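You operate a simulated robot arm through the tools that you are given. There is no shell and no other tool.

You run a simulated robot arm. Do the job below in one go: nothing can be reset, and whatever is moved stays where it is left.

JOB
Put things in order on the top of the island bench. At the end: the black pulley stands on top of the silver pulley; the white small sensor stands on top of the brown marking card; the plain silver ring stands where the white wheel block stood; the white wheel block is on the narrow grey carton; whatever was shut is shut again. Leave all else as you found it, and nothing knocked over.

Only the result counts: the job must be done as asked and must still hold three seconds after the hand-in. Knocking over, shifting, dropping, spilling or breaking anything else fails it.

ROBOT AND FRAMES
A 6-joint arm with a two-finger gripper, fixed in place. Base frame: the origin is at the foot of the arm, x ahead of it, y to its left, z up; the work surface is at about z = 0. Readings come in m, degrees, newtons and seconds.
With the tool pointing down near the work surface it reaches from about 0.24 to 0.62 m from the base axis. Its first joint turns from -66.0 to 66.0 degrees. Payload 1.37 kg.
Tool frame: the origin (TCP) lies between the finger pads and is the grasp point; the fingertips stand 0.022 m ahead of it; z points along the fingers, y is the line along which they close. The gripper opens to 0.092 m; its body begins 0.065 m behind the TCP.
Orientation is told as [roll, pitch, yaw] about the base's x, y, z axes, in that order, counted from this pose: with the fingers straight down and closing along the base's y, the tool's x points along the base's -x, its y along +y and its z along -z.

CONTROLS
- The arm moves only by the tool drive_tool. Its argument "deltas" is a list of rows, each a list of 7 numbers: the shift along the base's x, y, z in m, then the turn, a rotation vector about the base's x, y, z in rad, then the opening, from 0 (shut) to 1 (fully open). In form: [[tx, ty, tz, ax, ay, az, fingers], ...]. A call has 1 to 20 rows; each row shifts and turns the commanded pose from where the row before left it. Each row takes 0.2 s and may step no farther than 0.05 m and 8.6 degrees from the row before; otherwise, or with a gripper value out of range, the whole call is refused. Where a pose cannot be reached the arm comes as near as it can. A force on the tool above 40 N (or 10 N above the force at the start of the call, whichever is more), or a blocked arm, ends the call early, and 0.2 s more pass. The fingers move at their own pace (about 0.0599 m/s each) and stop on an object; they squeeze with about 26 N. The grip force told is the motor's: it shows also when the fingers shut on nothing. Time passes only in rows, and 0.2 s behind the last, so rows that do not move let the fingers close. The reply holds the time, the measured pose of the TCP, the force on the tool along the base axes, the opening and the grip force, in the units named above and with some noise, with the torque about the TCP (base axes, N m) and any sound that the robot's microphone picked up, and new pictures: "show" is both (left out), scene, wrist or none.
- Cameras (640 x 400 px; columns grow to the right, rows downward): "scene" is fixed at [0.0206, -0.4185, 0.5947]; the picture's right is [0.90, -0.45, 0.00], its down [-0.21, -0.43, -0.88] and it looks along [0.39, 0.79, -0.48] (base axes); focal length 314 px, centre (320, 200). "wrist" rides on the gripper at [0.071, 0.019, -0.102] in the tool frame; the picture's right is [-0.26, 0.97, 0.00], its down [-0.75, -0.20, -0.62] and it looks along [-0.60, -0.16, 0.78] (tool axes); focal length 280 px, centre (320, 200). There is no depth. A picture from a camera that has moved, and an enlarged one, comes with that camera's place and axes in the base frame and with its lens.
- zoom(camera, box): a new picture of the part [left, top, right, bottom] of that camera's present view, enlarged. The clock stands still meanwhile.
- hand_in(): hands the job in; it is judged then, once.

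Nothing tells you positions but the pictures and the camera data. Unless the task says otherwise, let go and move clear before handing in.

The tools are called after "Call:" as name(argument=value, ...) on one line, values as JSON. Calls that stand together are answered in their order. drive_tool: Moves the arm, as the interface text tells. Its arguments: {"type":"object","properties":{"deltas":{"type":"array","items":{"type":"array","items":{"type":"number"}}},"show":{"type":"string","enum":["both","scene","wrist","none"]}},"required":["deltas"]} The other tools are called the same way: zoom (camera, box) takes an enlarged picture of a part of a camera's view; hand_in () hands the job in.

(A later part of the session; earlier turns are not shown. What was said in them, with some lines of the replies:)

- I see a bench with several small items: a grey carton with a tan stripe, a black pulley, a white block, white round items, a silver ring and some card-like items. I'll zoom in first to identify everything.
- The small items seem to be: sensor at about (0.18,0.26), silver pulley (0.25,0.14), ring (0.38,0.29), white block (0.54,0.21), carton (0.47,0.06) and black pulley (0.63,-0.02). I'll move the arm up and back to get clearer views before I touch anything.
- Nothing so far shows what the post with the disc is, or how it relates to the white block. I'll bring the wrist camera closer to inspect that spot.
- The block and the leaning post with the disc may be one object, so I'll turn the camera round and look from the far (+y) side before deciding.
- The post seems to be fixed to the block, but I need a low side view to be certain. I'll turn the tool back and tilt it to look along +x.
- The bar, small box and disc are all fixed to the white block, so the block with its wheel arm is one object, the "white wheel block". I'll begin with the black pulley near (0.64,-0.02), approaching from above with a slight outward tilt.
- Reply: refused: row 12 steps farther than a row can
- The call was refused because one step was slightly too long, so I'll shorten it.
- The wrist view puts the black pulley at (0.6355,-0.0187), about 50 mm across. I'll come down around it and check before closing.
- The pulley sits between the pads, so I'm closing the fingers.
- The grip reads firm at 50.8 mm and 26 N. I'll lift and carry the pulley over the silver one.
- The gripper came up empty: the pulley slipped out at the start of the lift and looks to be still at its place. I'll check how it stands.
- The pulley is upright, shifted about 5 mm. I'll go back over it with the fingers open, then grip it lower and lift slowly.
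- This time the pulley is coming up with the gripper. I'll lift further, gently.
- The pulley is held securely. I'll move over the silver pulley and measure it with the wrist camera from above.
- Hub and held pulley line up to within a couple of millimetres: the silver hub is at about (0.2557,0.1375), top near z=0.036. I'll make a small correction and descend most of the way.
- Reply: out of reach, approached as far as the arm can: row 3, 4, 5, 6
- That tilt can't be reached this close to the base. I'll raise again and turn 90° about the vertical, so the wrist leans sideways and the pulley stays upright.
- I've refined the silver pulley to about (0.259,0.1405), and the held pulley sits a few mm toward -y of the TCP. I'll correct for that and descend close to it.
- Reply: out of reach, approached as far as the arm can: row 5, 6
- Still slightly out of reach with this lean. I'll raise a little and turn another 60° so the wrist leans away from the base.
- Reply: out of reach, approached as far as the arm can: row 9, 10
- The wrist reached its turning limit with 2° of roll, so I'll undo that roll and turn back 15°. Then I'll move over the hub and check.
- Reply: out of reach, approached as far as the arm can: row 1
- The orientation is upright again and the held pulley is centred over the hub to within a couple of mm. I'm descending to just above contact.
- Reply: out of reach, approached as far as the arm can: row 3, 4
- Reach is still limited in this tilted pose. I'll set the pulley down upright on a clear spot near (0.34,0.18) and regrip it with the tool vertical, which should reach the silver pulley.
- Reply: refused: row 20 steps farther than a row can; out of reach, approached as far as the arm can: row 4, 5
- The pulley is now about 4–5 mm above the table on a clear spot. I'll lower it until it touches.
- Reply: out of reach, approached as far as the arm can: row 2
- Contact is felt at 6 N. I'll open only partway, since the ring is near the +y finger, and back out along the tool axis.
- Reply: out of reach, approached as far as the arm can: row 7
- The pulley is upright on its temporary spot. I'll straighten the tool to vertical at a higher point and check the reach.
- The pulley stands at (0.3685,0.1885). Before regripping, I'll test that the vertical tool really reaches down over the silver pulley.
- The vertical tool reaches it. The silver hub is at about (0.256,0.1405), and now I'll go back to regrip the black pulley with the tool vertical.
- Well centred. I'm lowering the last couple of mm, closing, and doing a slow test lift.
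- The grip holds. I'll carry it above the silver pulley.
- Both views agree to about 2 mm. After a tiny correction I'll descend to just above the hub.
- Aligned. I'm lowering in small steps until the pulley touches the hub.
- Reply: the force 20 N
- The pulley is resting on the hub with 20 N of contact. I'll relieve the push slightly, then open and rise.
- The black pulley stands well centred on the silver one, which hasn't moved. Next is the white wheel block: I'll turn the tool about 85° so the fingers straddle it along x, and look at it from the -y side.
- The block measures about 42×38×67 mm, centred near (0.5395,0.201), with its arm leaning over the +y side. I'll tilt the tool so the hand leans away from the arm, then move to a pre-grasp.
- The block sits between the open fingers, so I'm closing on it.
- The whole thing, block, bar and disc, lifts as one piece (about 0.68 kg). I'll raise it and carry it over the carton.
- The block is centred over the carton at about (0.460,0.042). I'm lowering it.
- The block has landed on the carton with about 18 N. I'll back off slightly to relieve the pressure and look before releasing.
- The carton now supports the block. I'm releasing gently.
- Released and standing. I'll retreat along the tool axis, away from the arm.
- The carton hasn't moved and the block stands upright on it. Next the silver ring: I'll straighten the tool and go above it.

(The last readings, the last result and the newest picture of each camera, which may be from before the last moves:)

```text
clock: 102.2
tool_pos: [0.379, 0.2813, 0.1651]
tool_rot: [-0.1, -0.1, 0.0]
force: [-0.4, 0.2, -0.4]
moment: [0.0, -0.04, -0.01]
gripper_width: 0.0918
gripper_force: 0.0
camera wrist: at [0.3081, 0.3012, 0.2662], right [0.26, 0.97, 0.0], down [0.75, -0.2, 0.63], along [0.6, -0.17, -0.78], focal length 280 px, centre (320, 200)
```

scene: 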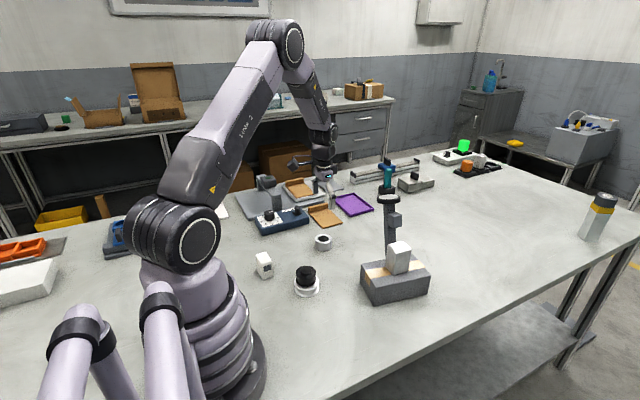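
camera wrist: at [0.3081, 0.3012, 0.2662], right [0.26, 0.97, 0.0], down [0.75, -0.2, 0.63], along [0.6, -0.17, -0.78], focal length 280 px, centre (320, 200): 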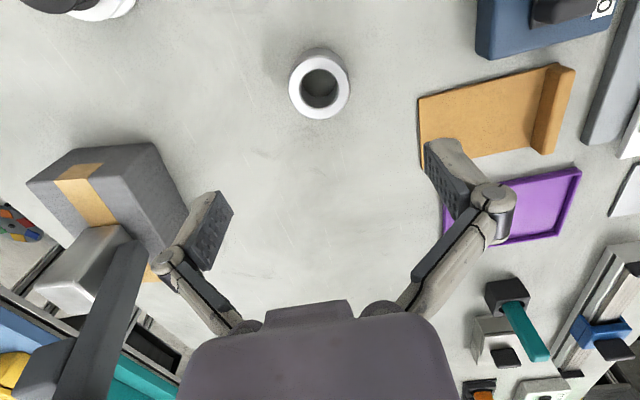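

Call:
zoom(camera="wrist", box=[260, 30, 388, 130])

Call:
zoom(camera="wrist", box=[400, 40, 600, 180])

```text
4.00 times, centred on (324, 80) of wrist
camera zoom: at [0.3081, 0.3012, 0.2662], right [0.26, 0.97, 0.0], down [0.75, -0.2, 0.63], along [0.6, -0.17, -0.78], focal length 1122 px, centre (304, 680)
```

zoom: 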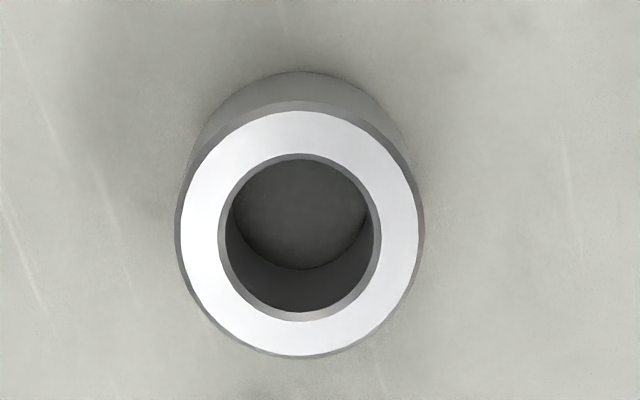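

```text
2.86 times, centred on (500, 110) of wrist
camera zoom: at [0.3081, 0.3012, 0.2662], right [0.26, 0.97, 0.0], down [0.75, -0.2, 0.63], along [0.6, -0.17, -0.78], focal length 801 px, centre (-194, 457)
```

zoom: 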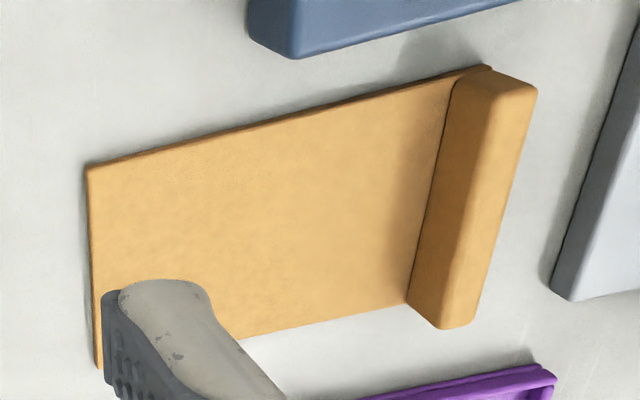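

Call:
drive_tool(deltas=[[-0.0025, -0.001, -0.035, 0, 0, 0, 1], [0, 0, -0.035, 0, 0, 0, 1], [0, 0, -0.03, 0, 0, 0, 1], [0, 0, 0, 0, 0, 0, 1]], show="wrist")

```text
clock: 103.2
tool_pos: [0.3753, 0.2801, 0.0639]
tool_rot: [-0.1, 0.0, 0.0]
force: [0.2, -0.1, 0.1]
moment: [-0.01, 0.0, 0.02]
gripper_width: 0.0919
gripper_force: 0.1
camera wrist: at [0.3041, 0.2989, 0.1652], right [0.26, 0.97, 0.0], down [0.75, -0.2, 0.63], along [0.6, -0.16, -0.78], focal length 280 px, centre (320, 200)
```

wrist: 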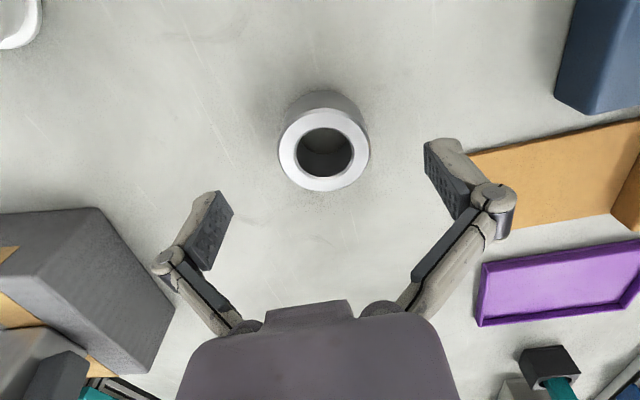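

Call:
drive_tool(deltas=[[0, 0.001, -0.02, 0, 0, 0, 1], [0, 0, -0.015, 0, 0, 0, 1], [0, 0, -0.0045, 0, 0, 0, 1], [0, 0, 0, 0, 0, 0, 0.7], [0, 0, 0, 0, 0, 0, 0.5], [0, 0, 0, 0, 0, 0, 0.3], [0, 0, 0, 0, 0, 0, 0], [0, 0, 0, 0, 0, 0, 0]], show="wrist")

```text
clock: 105.0
tool_pos: [0.3762, 0.2769, 0.0253]
tool_rot: [-0.1, -0.1, 0.0]
force: [0.5, 0.3, 3.6]
moment: [0.01, -0.05, 0.0]
gripper_width: 0.0509
gripper_force: 26.2
camera wrist: at [0.3046, 0.2976, 0.1263], right [0.26, 0.97, 0.0], down [0.75, -0.2, 0.63], along [0.61, -0.16, -0.78], focal length 280 px, centre (320, 200)
```

wrist: 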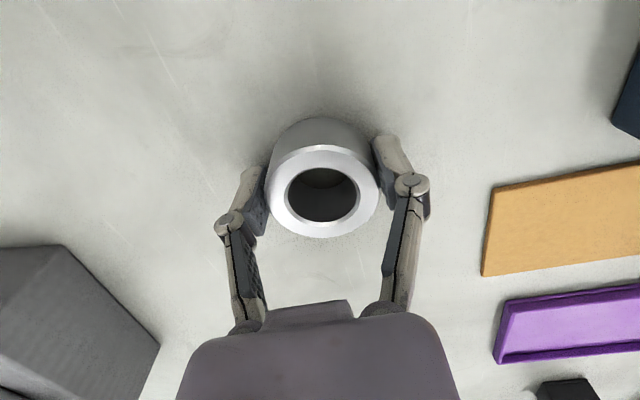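

The ring is gripped at 50.9 mm. I'll lift slowly and carry it to where the block stood, at about (0.5395,0.201).

Call:
drive_tool(deltas=[[0, 0, 0.003, 0, 0, 0, 0], [0, 0, 0.006, 0, 0, 0, 0], [0, 0, 0.01, 0, 0, 0, 0], [0, 0, 0.02, 0, 0, 0, 0], [0, 0, 0.025, 0, 0, 0, 0], [0, 0, 0.02, 0, 0, 0, 0], [0.008, -0.004, 0.01, 0, 0, 0, 0], [0.018, -0.009, 0, 0, 0, 0, 0], [0.024, -0.011, 0, 0, 0, 0, 0], [0.024, -0.012, 0, 0, 0, 0, 0], [0.024, -0.012, 0, 0, 0, 0, 0], [0.024, -0.012, 0, 0, 0, 0, 0], [0.022, -0.01, 0, 0, 0, 0, 0], [0.012, -0.005, 0, 0, 0, 0, 0], [0.0078, -0.003, 0, 0, 0, 0, 0], [0, 0, 0, 0, 0, 0, 0]])

```text
clock: 108.4
tool_pos: [0.5416, 0.1999, 0.1178]
tool_rot: [-0.1, -0.1, 0.0]
force: [0.0, -0.7, -1.4]
moment: [0.01, -0.02, -0.04]
gripper_width: 0.0509
gripper_force: 26.0
camera wrist: at [0.4686, 0.2189, 0.219], right [0.26, 0.97, 0.0], down [0.75, -0.2, 0.63], along [0.6, -0.17, -0.78], focal length 280 px, centre (320, 200)
```

scene: 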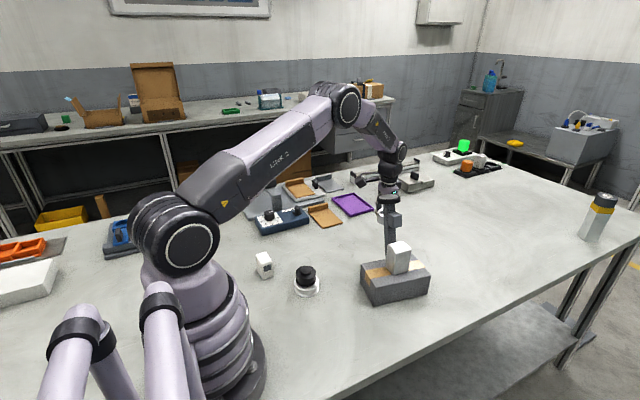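
wrist: 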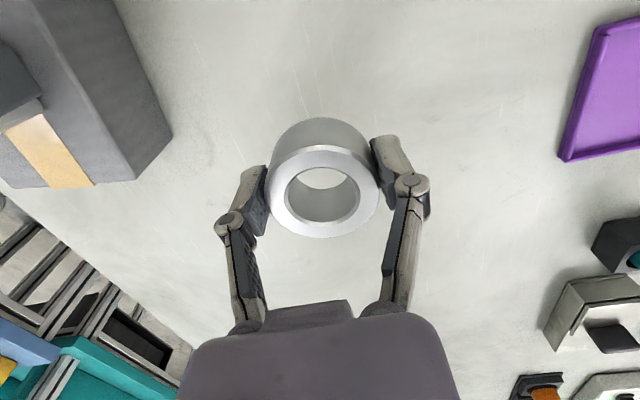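

Call:
drive_tool(deltas=[[-0.0015, 0.001, -0.02, 0, 0, 0, 0], [0, 0, -0.025, 0, 0, 0, 0], [0, 0, -0.025, 0, 0, 0, 0], [0, 0, -0.015, 0, 0, 0, 0], [0, 0, -0.005, 0, 0, 0, 0], [0, 0, -0.002, 0, 0, 0, 0], [0, 0, 0, 0, 0, 0, 0]])

```text
clock: 110.0
tool_pos: [0.5365, 0.2004, 0.026]
tool_rot: [-0.1, -0.1, -0.1]
force: [0.0, -0.8, -1.4]
moment: [0.01, 0.02, 0.01]
gripper_width: 0.0509
gripper_force: 26.3
camera wrist: at [0.4655, 0.2212, 0.1278], right [0.26, 0.97, 0.0], down [0.75, -0.2, 0.63], along [0.6, -0.17, -0.78], focal length 280 px, centre (320, 200)
```

scene: 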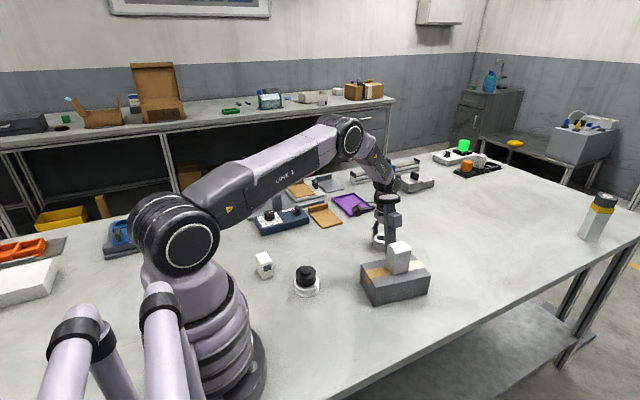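
wrist: 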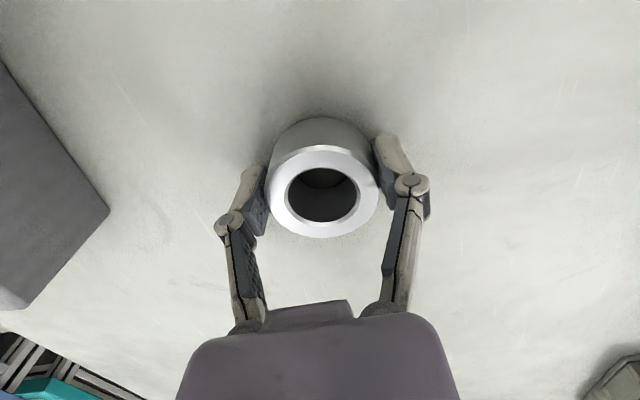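

Call:
drive_tool(deltas=[[0, 0, 0, 0, 0, 0, 0], [0, 0, 0, 0, 0, 0, 0]], show="none")

Call:
zoom(camera="scene", box=[360, 215, 400, 255])

```text
clock: 110.6
tool_pos: [0.5367, 0.2012, 0.0258]
tool_rot: [-0.1, -0.1, 0.0]
force: [0.0, -0.7, -1.5]
moment: [0.01, -0.02, -0.03]
gripper_width: 0.0509
gripper_force: 26.5
```

```text
10.00 times, centred on (380, 235) of scene
camera zoom: at [0.0206, -0.4185, 0.5947], right [0.9, -0.45, 0.0], down [-0.21, -0.43, -0.88], along [0.39, 0.79, -0.48], focal length 3139 px, centre (-280, -150)
```

zoom: 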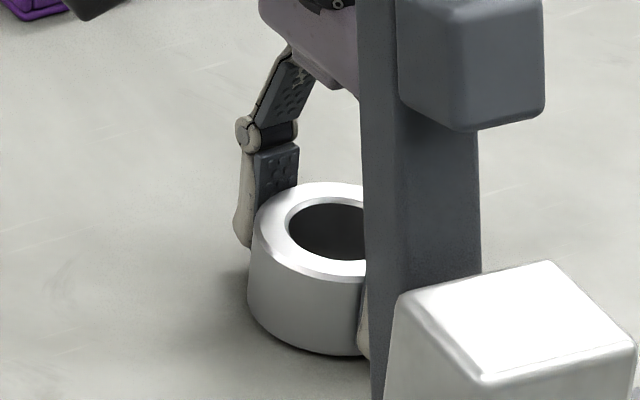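

The ring lines up in the scene view with the middle of the block's old footprint. I'm lowering the last couple of mm.

Call:
drive_tool(deltas=[[0, 0, -0.001, 0, 0, 0, 0], [0, 0, 0, 0, 0, 0, 0]], show="none")

Call:
drive_tool(deltas=[[0, 0, -0.001, 0, 0, 0, 0], [0, 0, 0, 0, 0, 0, 0]], show="none")

```text
clock: 111.2
tool_pos: [0.5365, 0.2017, 0.0248]
tool_rot: [-0.1, -0.2, -0.1]
force: [-0.4, 0.5, -0.7]
moment: [0.02, 0.01, -0.02]
gripper_width: 0.0511
gripper_force: 25.5
```

```text
clock: 111.8
tool_pos: [0.5379, 0.2036, 0.0253]
tool_rot: [-0.1, -0.1, 0.0]
force: [-3.4, -0.7, 8.1]
moment: [0.01, 0.09, 0.01]
gripper_width: 0.0507
gripper_force: 26.3
```

Contact is made. I'll open the fingers and rise straight up.

Call:
drive_tool(deltas=[[0, 0, 0.0005, 0, 0, 0, 0.6], [0, 0, 0, 0, 0, 0, 0.7], [0, 0, 0, 0, 0, 0, 0.8], [0, 0, 0, 0, 0, 0, 0.85], [0, 0, 0.015, 0, 0, 0, 0.85], [0, 0, 0.03, 0, 0, 0, 0.85], [0, 0, 0.04, 0, 0, 0, 0.85], [0, 0, 0.04, 0, 0, 0, 0.85], [0, 0, 0.04, 0, 0, 0, 0.85], [0, 0, 0, 0, 0, 0, 0.85]])

```text
clock: 114.0
tool_pos: [0.5356, 0.2048, 0.1903]
tool_rot: [0.0, -0.1, 0.0]
force: [-0.2, 0.2, -1.4]
moment: [0.0, -0.03, -0.03]
gripper_width: 0.0785
gripper_force: 0.2
camera wrist: at [0.4656, 0.2243, 0.2914], right [0.26, 0.97, 0.0], down [0.75, -0.2, 0.63], along [0.6, -0.17, -0.78], focal length 280 px, centre (320, 200)
```

scene: 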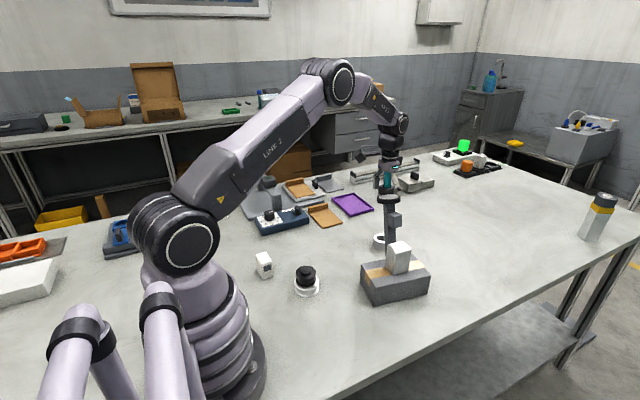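
wrist: 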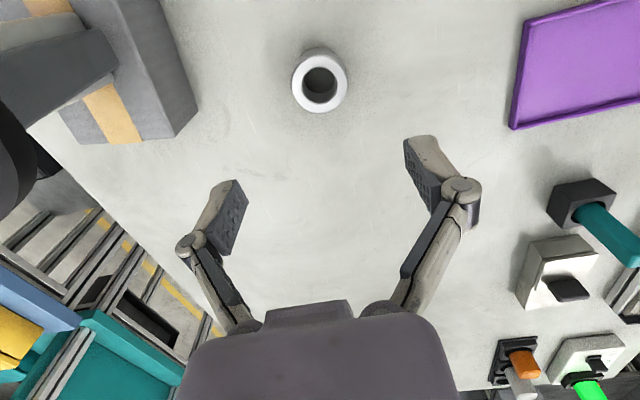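

The ring stands where the block stood. Last is the sensor near (0.176,0.243): I'll go up and over to it.

Call:
drive_tool(deltas=[[0, 0, 0.04, 0, 0, 0, 1], [-0.01, 0.004, 0.04, 0, 0, 0, 1], [-0.04, 0.004, 0, 0, 0, 0, 1], [-0.04, 0.004, 0, 0, 0, 0, 1], [-0.04, 0.004, 0, 0, 0, 0, 1], [-0.04, 0.004, 0, 0, 0, 0, 1], [-0.04, 0.004, 0, 0, 0, 0, 1], [-0.04, 0.004, 0, 0, 0, 0, 1], [-0.04, 0.004, 0, 0, 0, 0, 1], [-0.04, 0.004, 0, 0, 0, 0, 1], [-0.028, 0.002, -0.03, 0, 0, 0, 1], [0, 0, -0.04, 0, 0, 0, 1], [0, 0, -0.04, 0, 0, 0, 1], [0, 0, 0, 0, 0, 0, 1]])

```text
clock: 117.0
tool_pos: [0.1791, 0.2406, 0.1583]
tool_rot: [-0.1, -0.2, 0.0]
force: [0.9, -0.4, -0.3]
moment: [0.01, 0.02, -0.01]
gripper_width: 0.0918
gripper_force: 0.1
camera wrist: at [0.1082, 0.2612, 0.2592], right [0.26, 0.96, 0.0], down [0.75, -0.2, 0.63], along [0.6, -0.17, -0.78], focal length 280 px, centre (320, 200)
```

scene: 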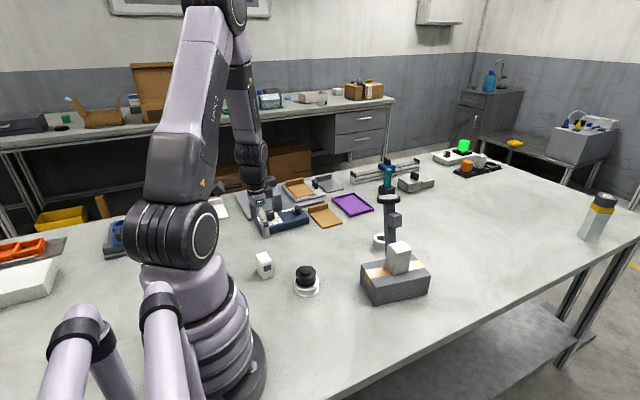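
wrist: 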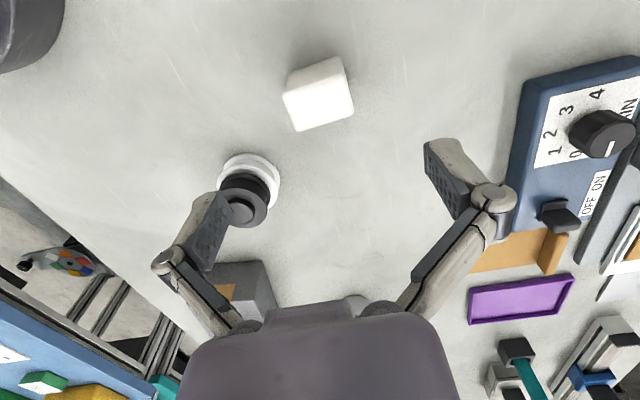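

Call:
zoom(camera="wrist", box=[255, 40, 383, 140])

```text
4.00 times, centred on (319, 90) of wrist
camera zoom: at [0.1082, 0.2612, 0.2592], right [0.26, 0.96, 0.0], down [0.75, -0.2, 0.63], along [0.6, -0.17, -0.78], focal length 1122 px, centre (324, 640)
```

zoom: 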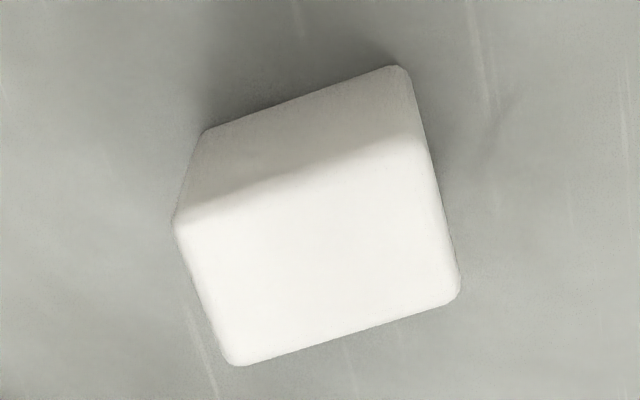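

The sensor is right under the tool at (0.179,0.240), turned about 3°. I'm aligning and descending around it.

Call:
drive_tool(deltas=[[0, 0, -0.03, 0, 0, 0.05, 1], [0, 0, -0.03, 0, 0, 0, 1], [0, 0, -0.03, 0, 0, 0, 1], [0, 0, 0, 0, 0, 0, 1]])

```text
clock: 118.0
tool_pos: [0.1804, 0.2422, 0.0703]
tool_rot: [0.0, 0.0, 2.9]
force: [0.1, 0.3, -0.1]
moment: [0.04, -0.01, 0.02]
gripper_width: 0.0922
gripper_force: 0.0
camera wrist: at [0.1067, 0.2575, 0.171], right [0.21, 0.98, 0.0], down [0.76, -0.17, 0.63], along [0.61, -0.13, -0.78], focal length 280 px, centre (320, 200)
```

scene: 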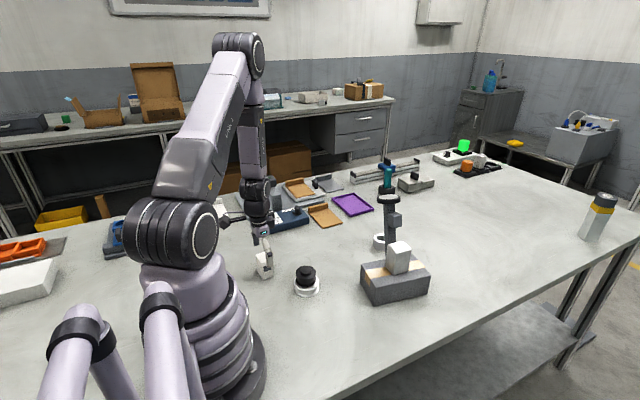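
wrist: 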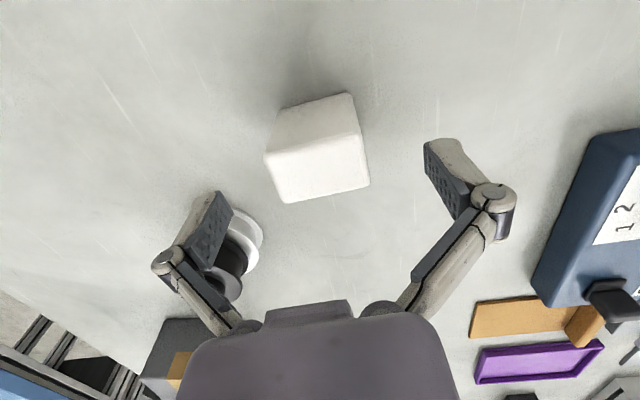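

Call:
drive_tool(deltas=[[0, -0.0015, -0.02, 0, 0, 0, 1], [0, 0, -0.017, 0, 0, 0, 1], [0, 0, 0, 0, 0, 0, 1], [0, 0, 0, 0, 0, 0, 0.7], [0, 0, 0, 0, 0, 0, 0.5], [0, 0, 0, 0, 0, 0, 0.3], [0, 0, 0, 0, 0, 0, 0], [0, 0, 0, 0, 0, 0, 0]])

```text
clock: 119.8
tool_pos: [0.177, 0.238, 0.0321]
tool_rot: [-0.1, -0.1, 2.8]
force: [0.4, -0.3, 0.9]
moment: [-0.01, 0.01, -0.01]
gripper_width: 0.0472
gripper_force: 26.2
camera wrist: at [0.1046, 0.2543, 0.1333], right [0.21, 0.98, 0.0], down [0.76, -0.17, 0.63], along [0.61, -0.13, -0.78], focal length 280 px, centre (320, 200)
```

scene: 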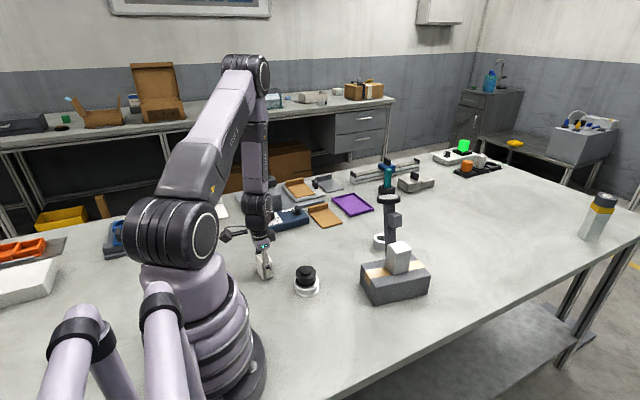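
wrist: 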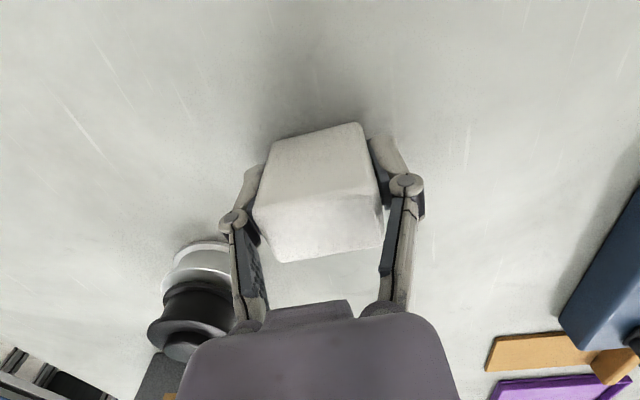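

The sensor is gripped. I'll lift it slowly and carry it toward the brown card.

Call:
drive_tool(deltas=[[0, 0, 0.003, 0, 0, 0, 0], [0, 0, 0.006, 0, 0, 0, 0], [0, 0, 0.012, 0, 0, 0, 0], [0, 0, 0.025, 0, 0, 0, 0], [0, 0, 0.035, 0, 0, 0, 0], [0, 0, 0.035, 0, 0, 0, 0], [0, 0, 0.03, 0, 0, 0, 0], [0.008, 0.004, 0.01, 0, 0, 0, 0], [0.018, 0.01, 0, 0, 0, 0, 0], [0.027, 0.015, 0, 0, 0, 0, 0], [0.029, 0.017, 0, 0, 0, 0, 0], [0.029, 0.017, 0, 0, 0, 0, 0], [0.029, 0.017, 0, 0, 0, 0, 0], [0.029, 0.017, 0, 0, 0, 0, 0], [0.029, 0.017, 0, 0, 0, 0, 0], [0.029, 0.017, 0, 0, 0, 0, 0], [0.024, 0.014, 0, 0, 0, 0, 0], [0.015, 0.01, 0, 0, 0, 0, 0], [0.008, 0.005, 0, 0, 0, 0, 0], [0, 0, 0, 0, 0, 0, 0]])

```text
clock: 124.0
tool_pos: [0.4521, 0.3979, 0.1862]
tool_rot: [-0.1, -0.1, 2.9]
force: [0.5, -1.0, -0.7]
moment: [0.03, -0.03, -0.03]
gripper_width: 0.0474
gripper_force: 25.9
camera wrist: at [0.3801, 0.4146, 0.2884], right [0.21, 0.98, 0.0], down [0.76, -0.17, 0.63], along [0.61, -0.13, -0.78], focal length 280 px, centre (320, 200)
```

scene: 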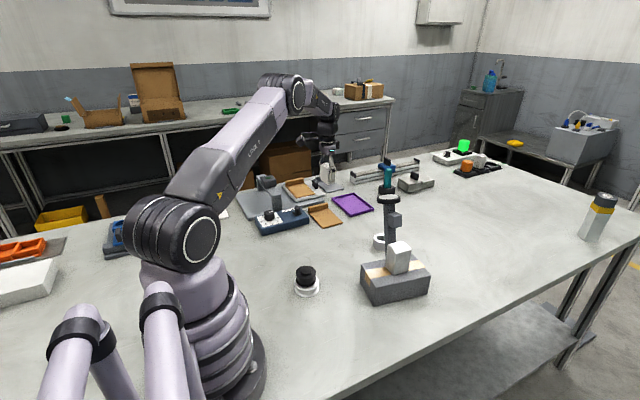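
wrist: 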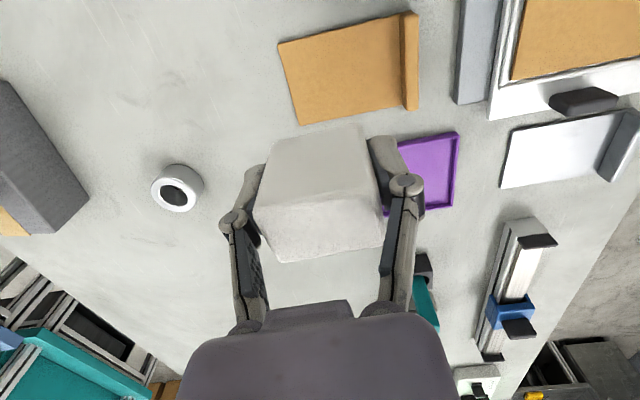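

Call:
drive_tool(deltas=[[0.003, 0.004, -0.02, 0, 0, 0, 0], [0.003, 0.004, -0.03, 0, 0, 0, 0], [0, 0, -0.03, 0, 0, 0, 0], [0, 0, -0.03, 0, 0, 0, 0], [0, 0, -0.01, 0, 0, 0, 0], [0, 0, 0, 0, 0, 0, 0]])

```text
clock: 125.4
tool_pos: [0.4572, 0.4061, 0.0666]
tool_rot: [-0.1, -0.1, 2.8]
force: [-0.4, -0.5, -1.5]
moment: [-0.01, 0.01, 0.0]
gripper_width: 0.0475
gripper_force: 25.9
camera wrist: at [0.3845, 0.4217, 0.1683], right [0.21, 0.98, 0.0], down [0.76, -0.17, 0.63], along [0.61, -0.13, -0.78], focal length 280 px, centre (320, 200)
```

scene: 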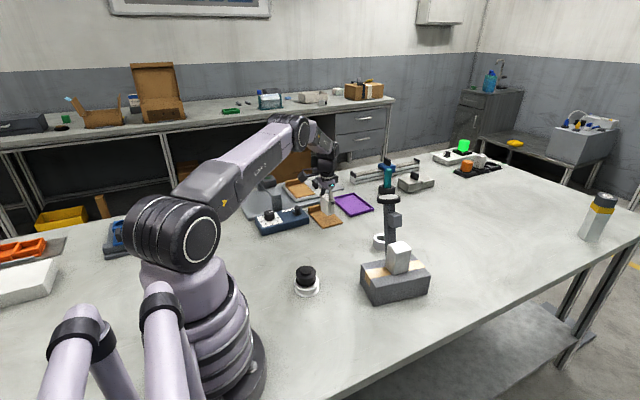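
wrist: 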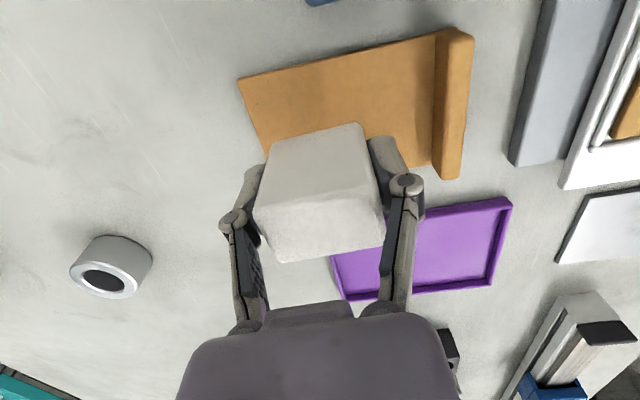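

Reach is fine here and the card is clear below. I'm lowering further.

Call:
drive_tool(deltas=[[0, 0, -0.012, 0, 0, 0, 0], [0, 0, -0.01, 0, 0, 0, 0], [0, 0, -0.004, 0, 0, 0, 0], [0, 0, 0, 0, 0, 0, 0]])

```text
clock: 126.4
tool_pos: [0.4577, 0.4055, 0.0422]
tool_rot: [-0.2, 0.0, 2.8]
force: [-0.5, -0.5, -1.6]
moment: [0.01, 0.03, -0.01]
gripper_width: 0.0472
gripper_force: 25.6
camera wrist: at [0.3856, 0.4223, 0.1435], right [0.21, 0.98, 0.0], down [0.76, -0.17, 0.63], along [0.61, -0.13, -0.78], focal length 280 px, centre (320, 200)
```

scene: 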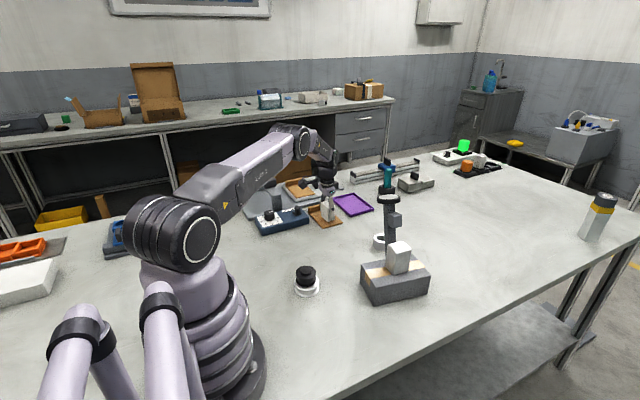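
wrist: 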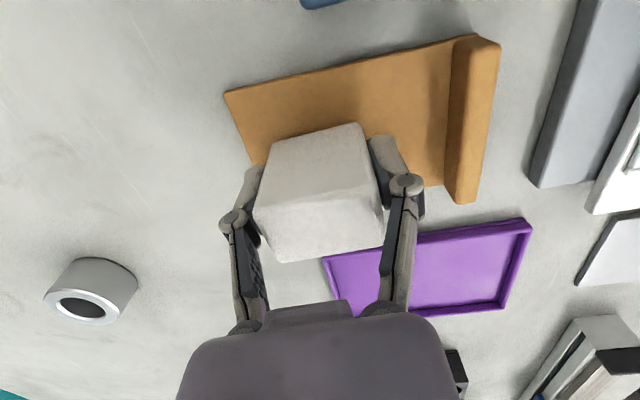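

Call:
zoom(camera="scene", box=[295, 180, 375, 240])

Call:
drive_tool(deltas=[[0, 0, -0.002, 0, 0, 0, 0], [0, 0, -0.001, 0, 0, 0, 0], [0, 0, 0, 0, 0, 0, 0]], show="none")

Call:
drive_tool(deltas=[[0, 0, -0.001, 0, 0, 0, 0], [0, 0, 0, 0, 0, 0, 0]], show="none")

```text
6.67 times, centred on (335, 210) of scene
camera zoom: at [0.0206, -0.4185, 0.5947], right [0.9, -0.45, 0.0], down [-0.21, -0.43, -0.88], along [0.39, 0.79, -0.48], focal length 2093 px, centre (220, 133)
```

zoom: 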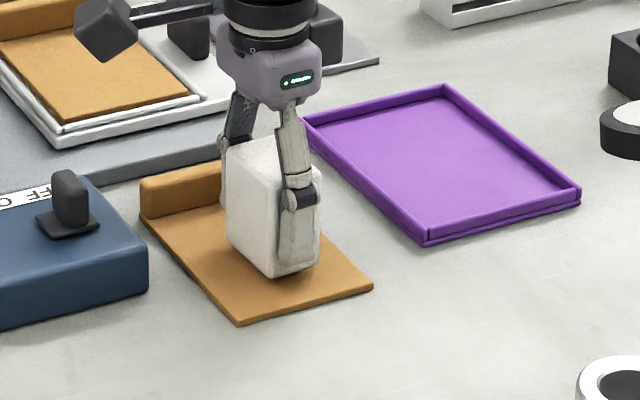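

```text
clock: 127.2
tool_pos: [0.458, 0.4067, 0.0384]
tool_rot: [-0.1, 0.0, 2.9]
force: [-0.2, 1.3, -1.1]
moment: [-0.01, 0.03, -0.02]
gripper_width: 0.0477
gripper_force: 26.0
```

```text
clock: 127.8
tool_pos: [0.4597, 0.4066, 0.038]
tool_rot: [0.0, -0.1, 2.9]
force: [0.7, 1.0, -0.9]
moment: [0.02, 0.0, 0.04]
gripper_width: 0.0471
gripper_force: 26.3
```

Call:
drive_tool(deltas=[[0, 0, -0.001, 0, 0, 0, 0], [0, 0, 0, 0, 0, 0, 0]], show="none")

Call:
drive_tool(deltas=[[0, 0, -0.001, 0, 0, 0, 0], [0, 0, 0, 0, 0, 0, 0]], show="none")

```text
clock: 128.4
tool_pos: [0.4596, 0.4067, 0.0381]
tool_rot: [-0.1, 0.0, 3.0]
force: [0.0, 0.6, -1.7]
moment: [-0.06, -0.03, 0.01]
gripper_width: 0.0474
gripper_force: 26.1
```

```text
clock: 129.0
tool_pos: [0.4592, 0.4067, 0.0372]
tool_rot: [-0.1, -0.1, 2.8]
force: [-0.9, -0.2, 2.4]
moment: [-0.06, 0.05, -0.03]
gripper_width: 0.0477
gripper_force: 26.4
```

Contact with the card is felt. I'll open partway, so the finger keeps clear of the card's ridge, and rise.

Call:
drive_tool(deltas=[[0, 0, -0.0005, 0, 0, 0, 0], [0, 0, 0, 0, 0, 0, 0.56], [0, 0, 0, 0, 0, 0, 0.64], [0, 0, 0, 0, 0, 0, 0.7], [0, 0, 0, 0, 0, 0, 0.7], [0, 0, 0.01, 0, 0, 0, 0.7], [0, 0, 0.025, 0, 0, 0, 0.7], [0, 0, 0.04, 0, 0, 0, 0.7], [0, 0, 0.04, 0, 0, 0, 0.7], [0, 0, 0.04, 0, 0, 0, 0.7], [0, 0, 0, 0, 0, 0, 0.7]])

```text
clock: 131.4
tool_pos: [0.4594, 0.407, 0.1886]
tool_rot: [-0.1, -0.1, 2.9]
force: [0.3, -0.8, 0.1]
moment: [0.04, 0.0, 0.0]
gripper_width: 0.0644
gripper_force: 0.1
camera wrist: at [0.387, 0.4232, 0.2891], right [0.21, 0.98, 0.0], down [0.76, -0.17, 0.63], along [0.61, -0.13, -0.78], focal length 280 px, centre (320, 200)
```

scene: 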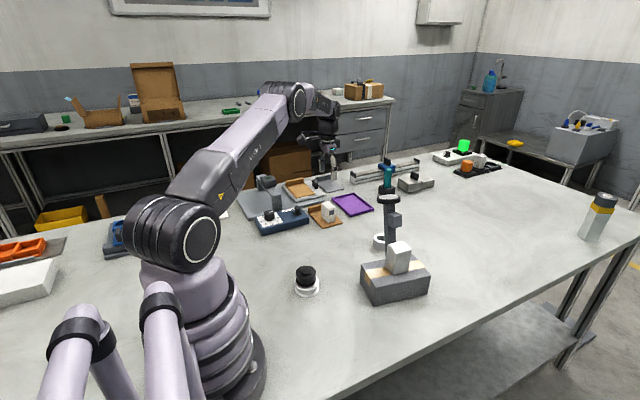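
wrist: 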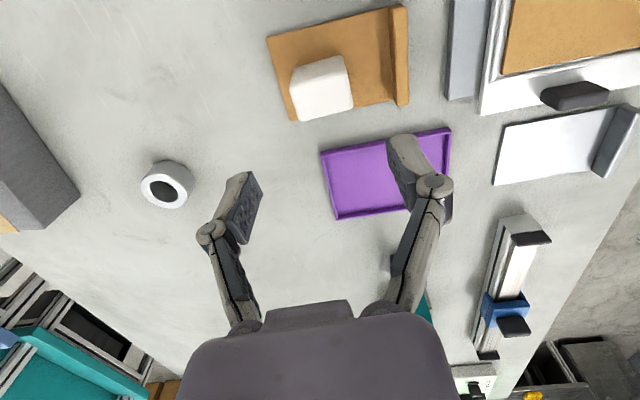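

Call:
zoom(camera="scene", box=[295, 180, 375, 240])

Call:
zoom(camera="wrist", box=[250, 0, 430, 130])

Call:
zoom(camera="scene", box=[270, 180, 450, 310])

Call:
zoom(camera="scene", box=[220, 150, 380, 250])

```text
6.67 times, centred on (335, 210) of scene
camera zoom: at [0.0206, -0.4185, 0.5947], right [0.9, -0.45, 0.0], down [-0.21, -0.43, -0.88], along [0.39, 0.79, -0.48], focal length 2093 px, centre (220, 133)
```

zoom: 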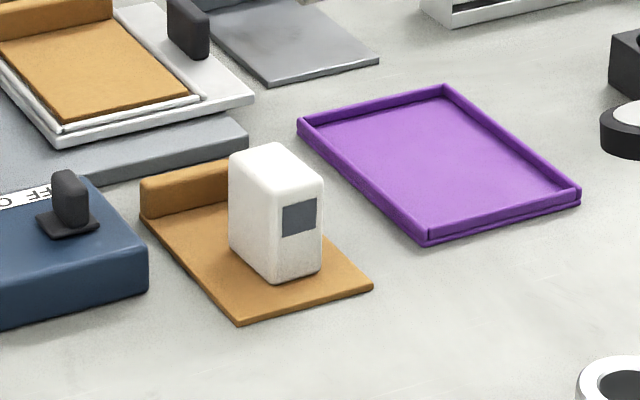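

```text
3.08 times, centred on (340, 65) of wrist
camera zoom: at [0.387, 0.4232, 0.2891], right [0.21, 0.98, 0.0], down [0.76, -0.17, 0.63], along [0.61, -0.13, -0.78], focal length 863 px, centre (258, 615)
```

zoom: 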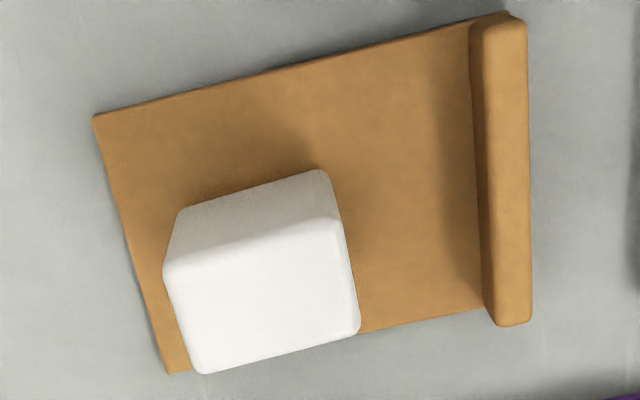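

```text
3.08 times, centred on (360, 245) of scene
camera zoom: at [0.0206, -0.4185, 0.5947], right [0.9, -0.45, 0.0], down [-0.21, -0.43, -0.88], along [0.39, 0.79, -0.48], focal length 966 px, centre (197, 62)
```

zoom: 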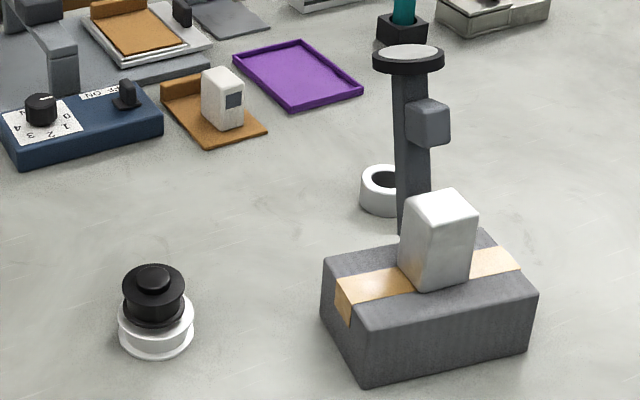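

```text
4.00 times, centred on (300, 200) of scene
camera zoom: at [0.0206, -0.4185, 0.5947], right [0.9, -0.45, 0.0], down [-0.21, -0.43, -0.88], along [0.39, 0.79, -0.48], focal length 1256 px, centre (400, 200)
```

zoom: 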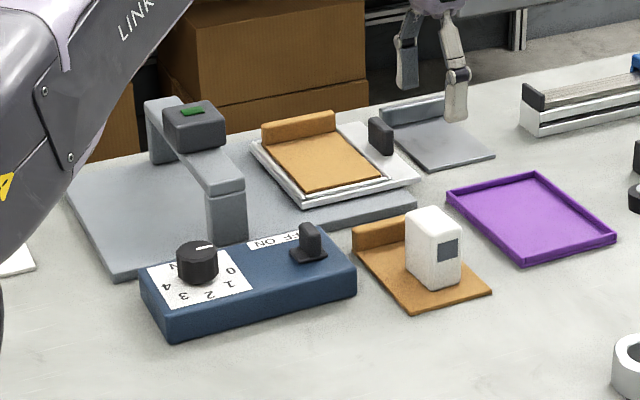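

All four placements look right: pulley on pulley, ring on the old block spot, wheel block on the carton and sensor on the brown card. Nothing that was shut has been opened, so I'll move the arm clear and take a final look.

Call:
drive_tool(deltas=[[0, 0, 0.04, 0, 0, 0, 0.7], [-0.015, -0.03, 0.03, 0, 0, 0, 0.7], [-0.02, -0.04, 0.01, 0, 0, 0, 0.7], [-0.02, -0.04, 0, 0, 0, 0, 0.7], [0, 0, 0, 0, 0, 0, 0.7], [0, 0, 0, 0, 0, 0, 0.7], [0, 0, 0, 0, 0, 0, 0.7]])

```text
clock: 133.0
tool_pos: [0.4036, 0.2958, 0.2731]
tool_rot: [-0.1, -0.2, 2.9]
force: [-0.3, 0.9, -0.2]
moment: [0.0, 0.0, 0.02]
gripper_width: 0.0644
gripper_force: 0.1
camera wrist: at [0.3314, 0.3132, 0.3737], right [0.21, 0.98, 0.0], down [0.76, -0.17, 0.63], along [0.61, -0.13, -0.78], focal length 280 px, centre (320, 200)
```

scene: 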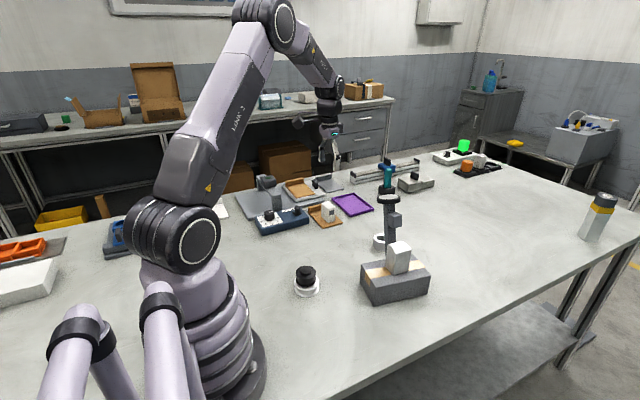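
wrist: 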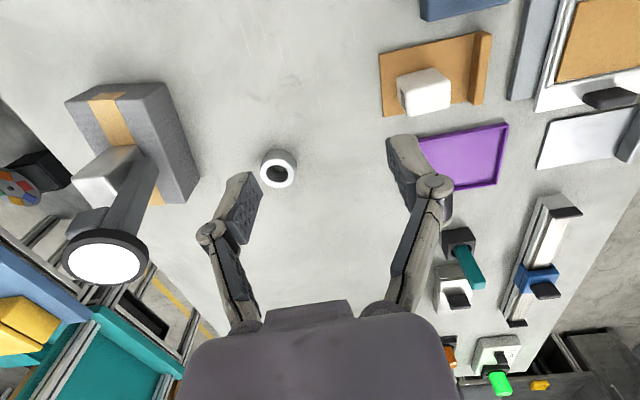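

Everything is standing still in its final place and the arm is clear. I'm handing in.

Call:
hand_in()

```text
The job is handed in.
```

I finished the four placements and handed the job in. The final pictures show everything upright and still, with the arm clear of the bench items.

- **Black pulley:** it stands centred on the silver pulley. The silver pulley did not move.
- **White wheel block:** it stands near the middle of the grey carton, and the carton did not move. The bar and disc turned out to be fixed to the block, so it all moved as one piece.
- **Silver ring:** it stands where the wheel block stood, lined up with the block's old footprint to within a few millimetres.
- **White sensor:** it stands on the brown card lying on the bench. There is a second brown card in the tray under the machine, but it is out of the arm's reach, so I took the bench card as the one meant.
- **Shut things:** nothing was opened, so nothing needed closing again.

The black pulley slipped out of the gripper on the first try and slid about 5 mm, still upright. On the second try I set it down once on a clear patch of bench to regrip it. Nothing else was touched, dropped or knocked over.
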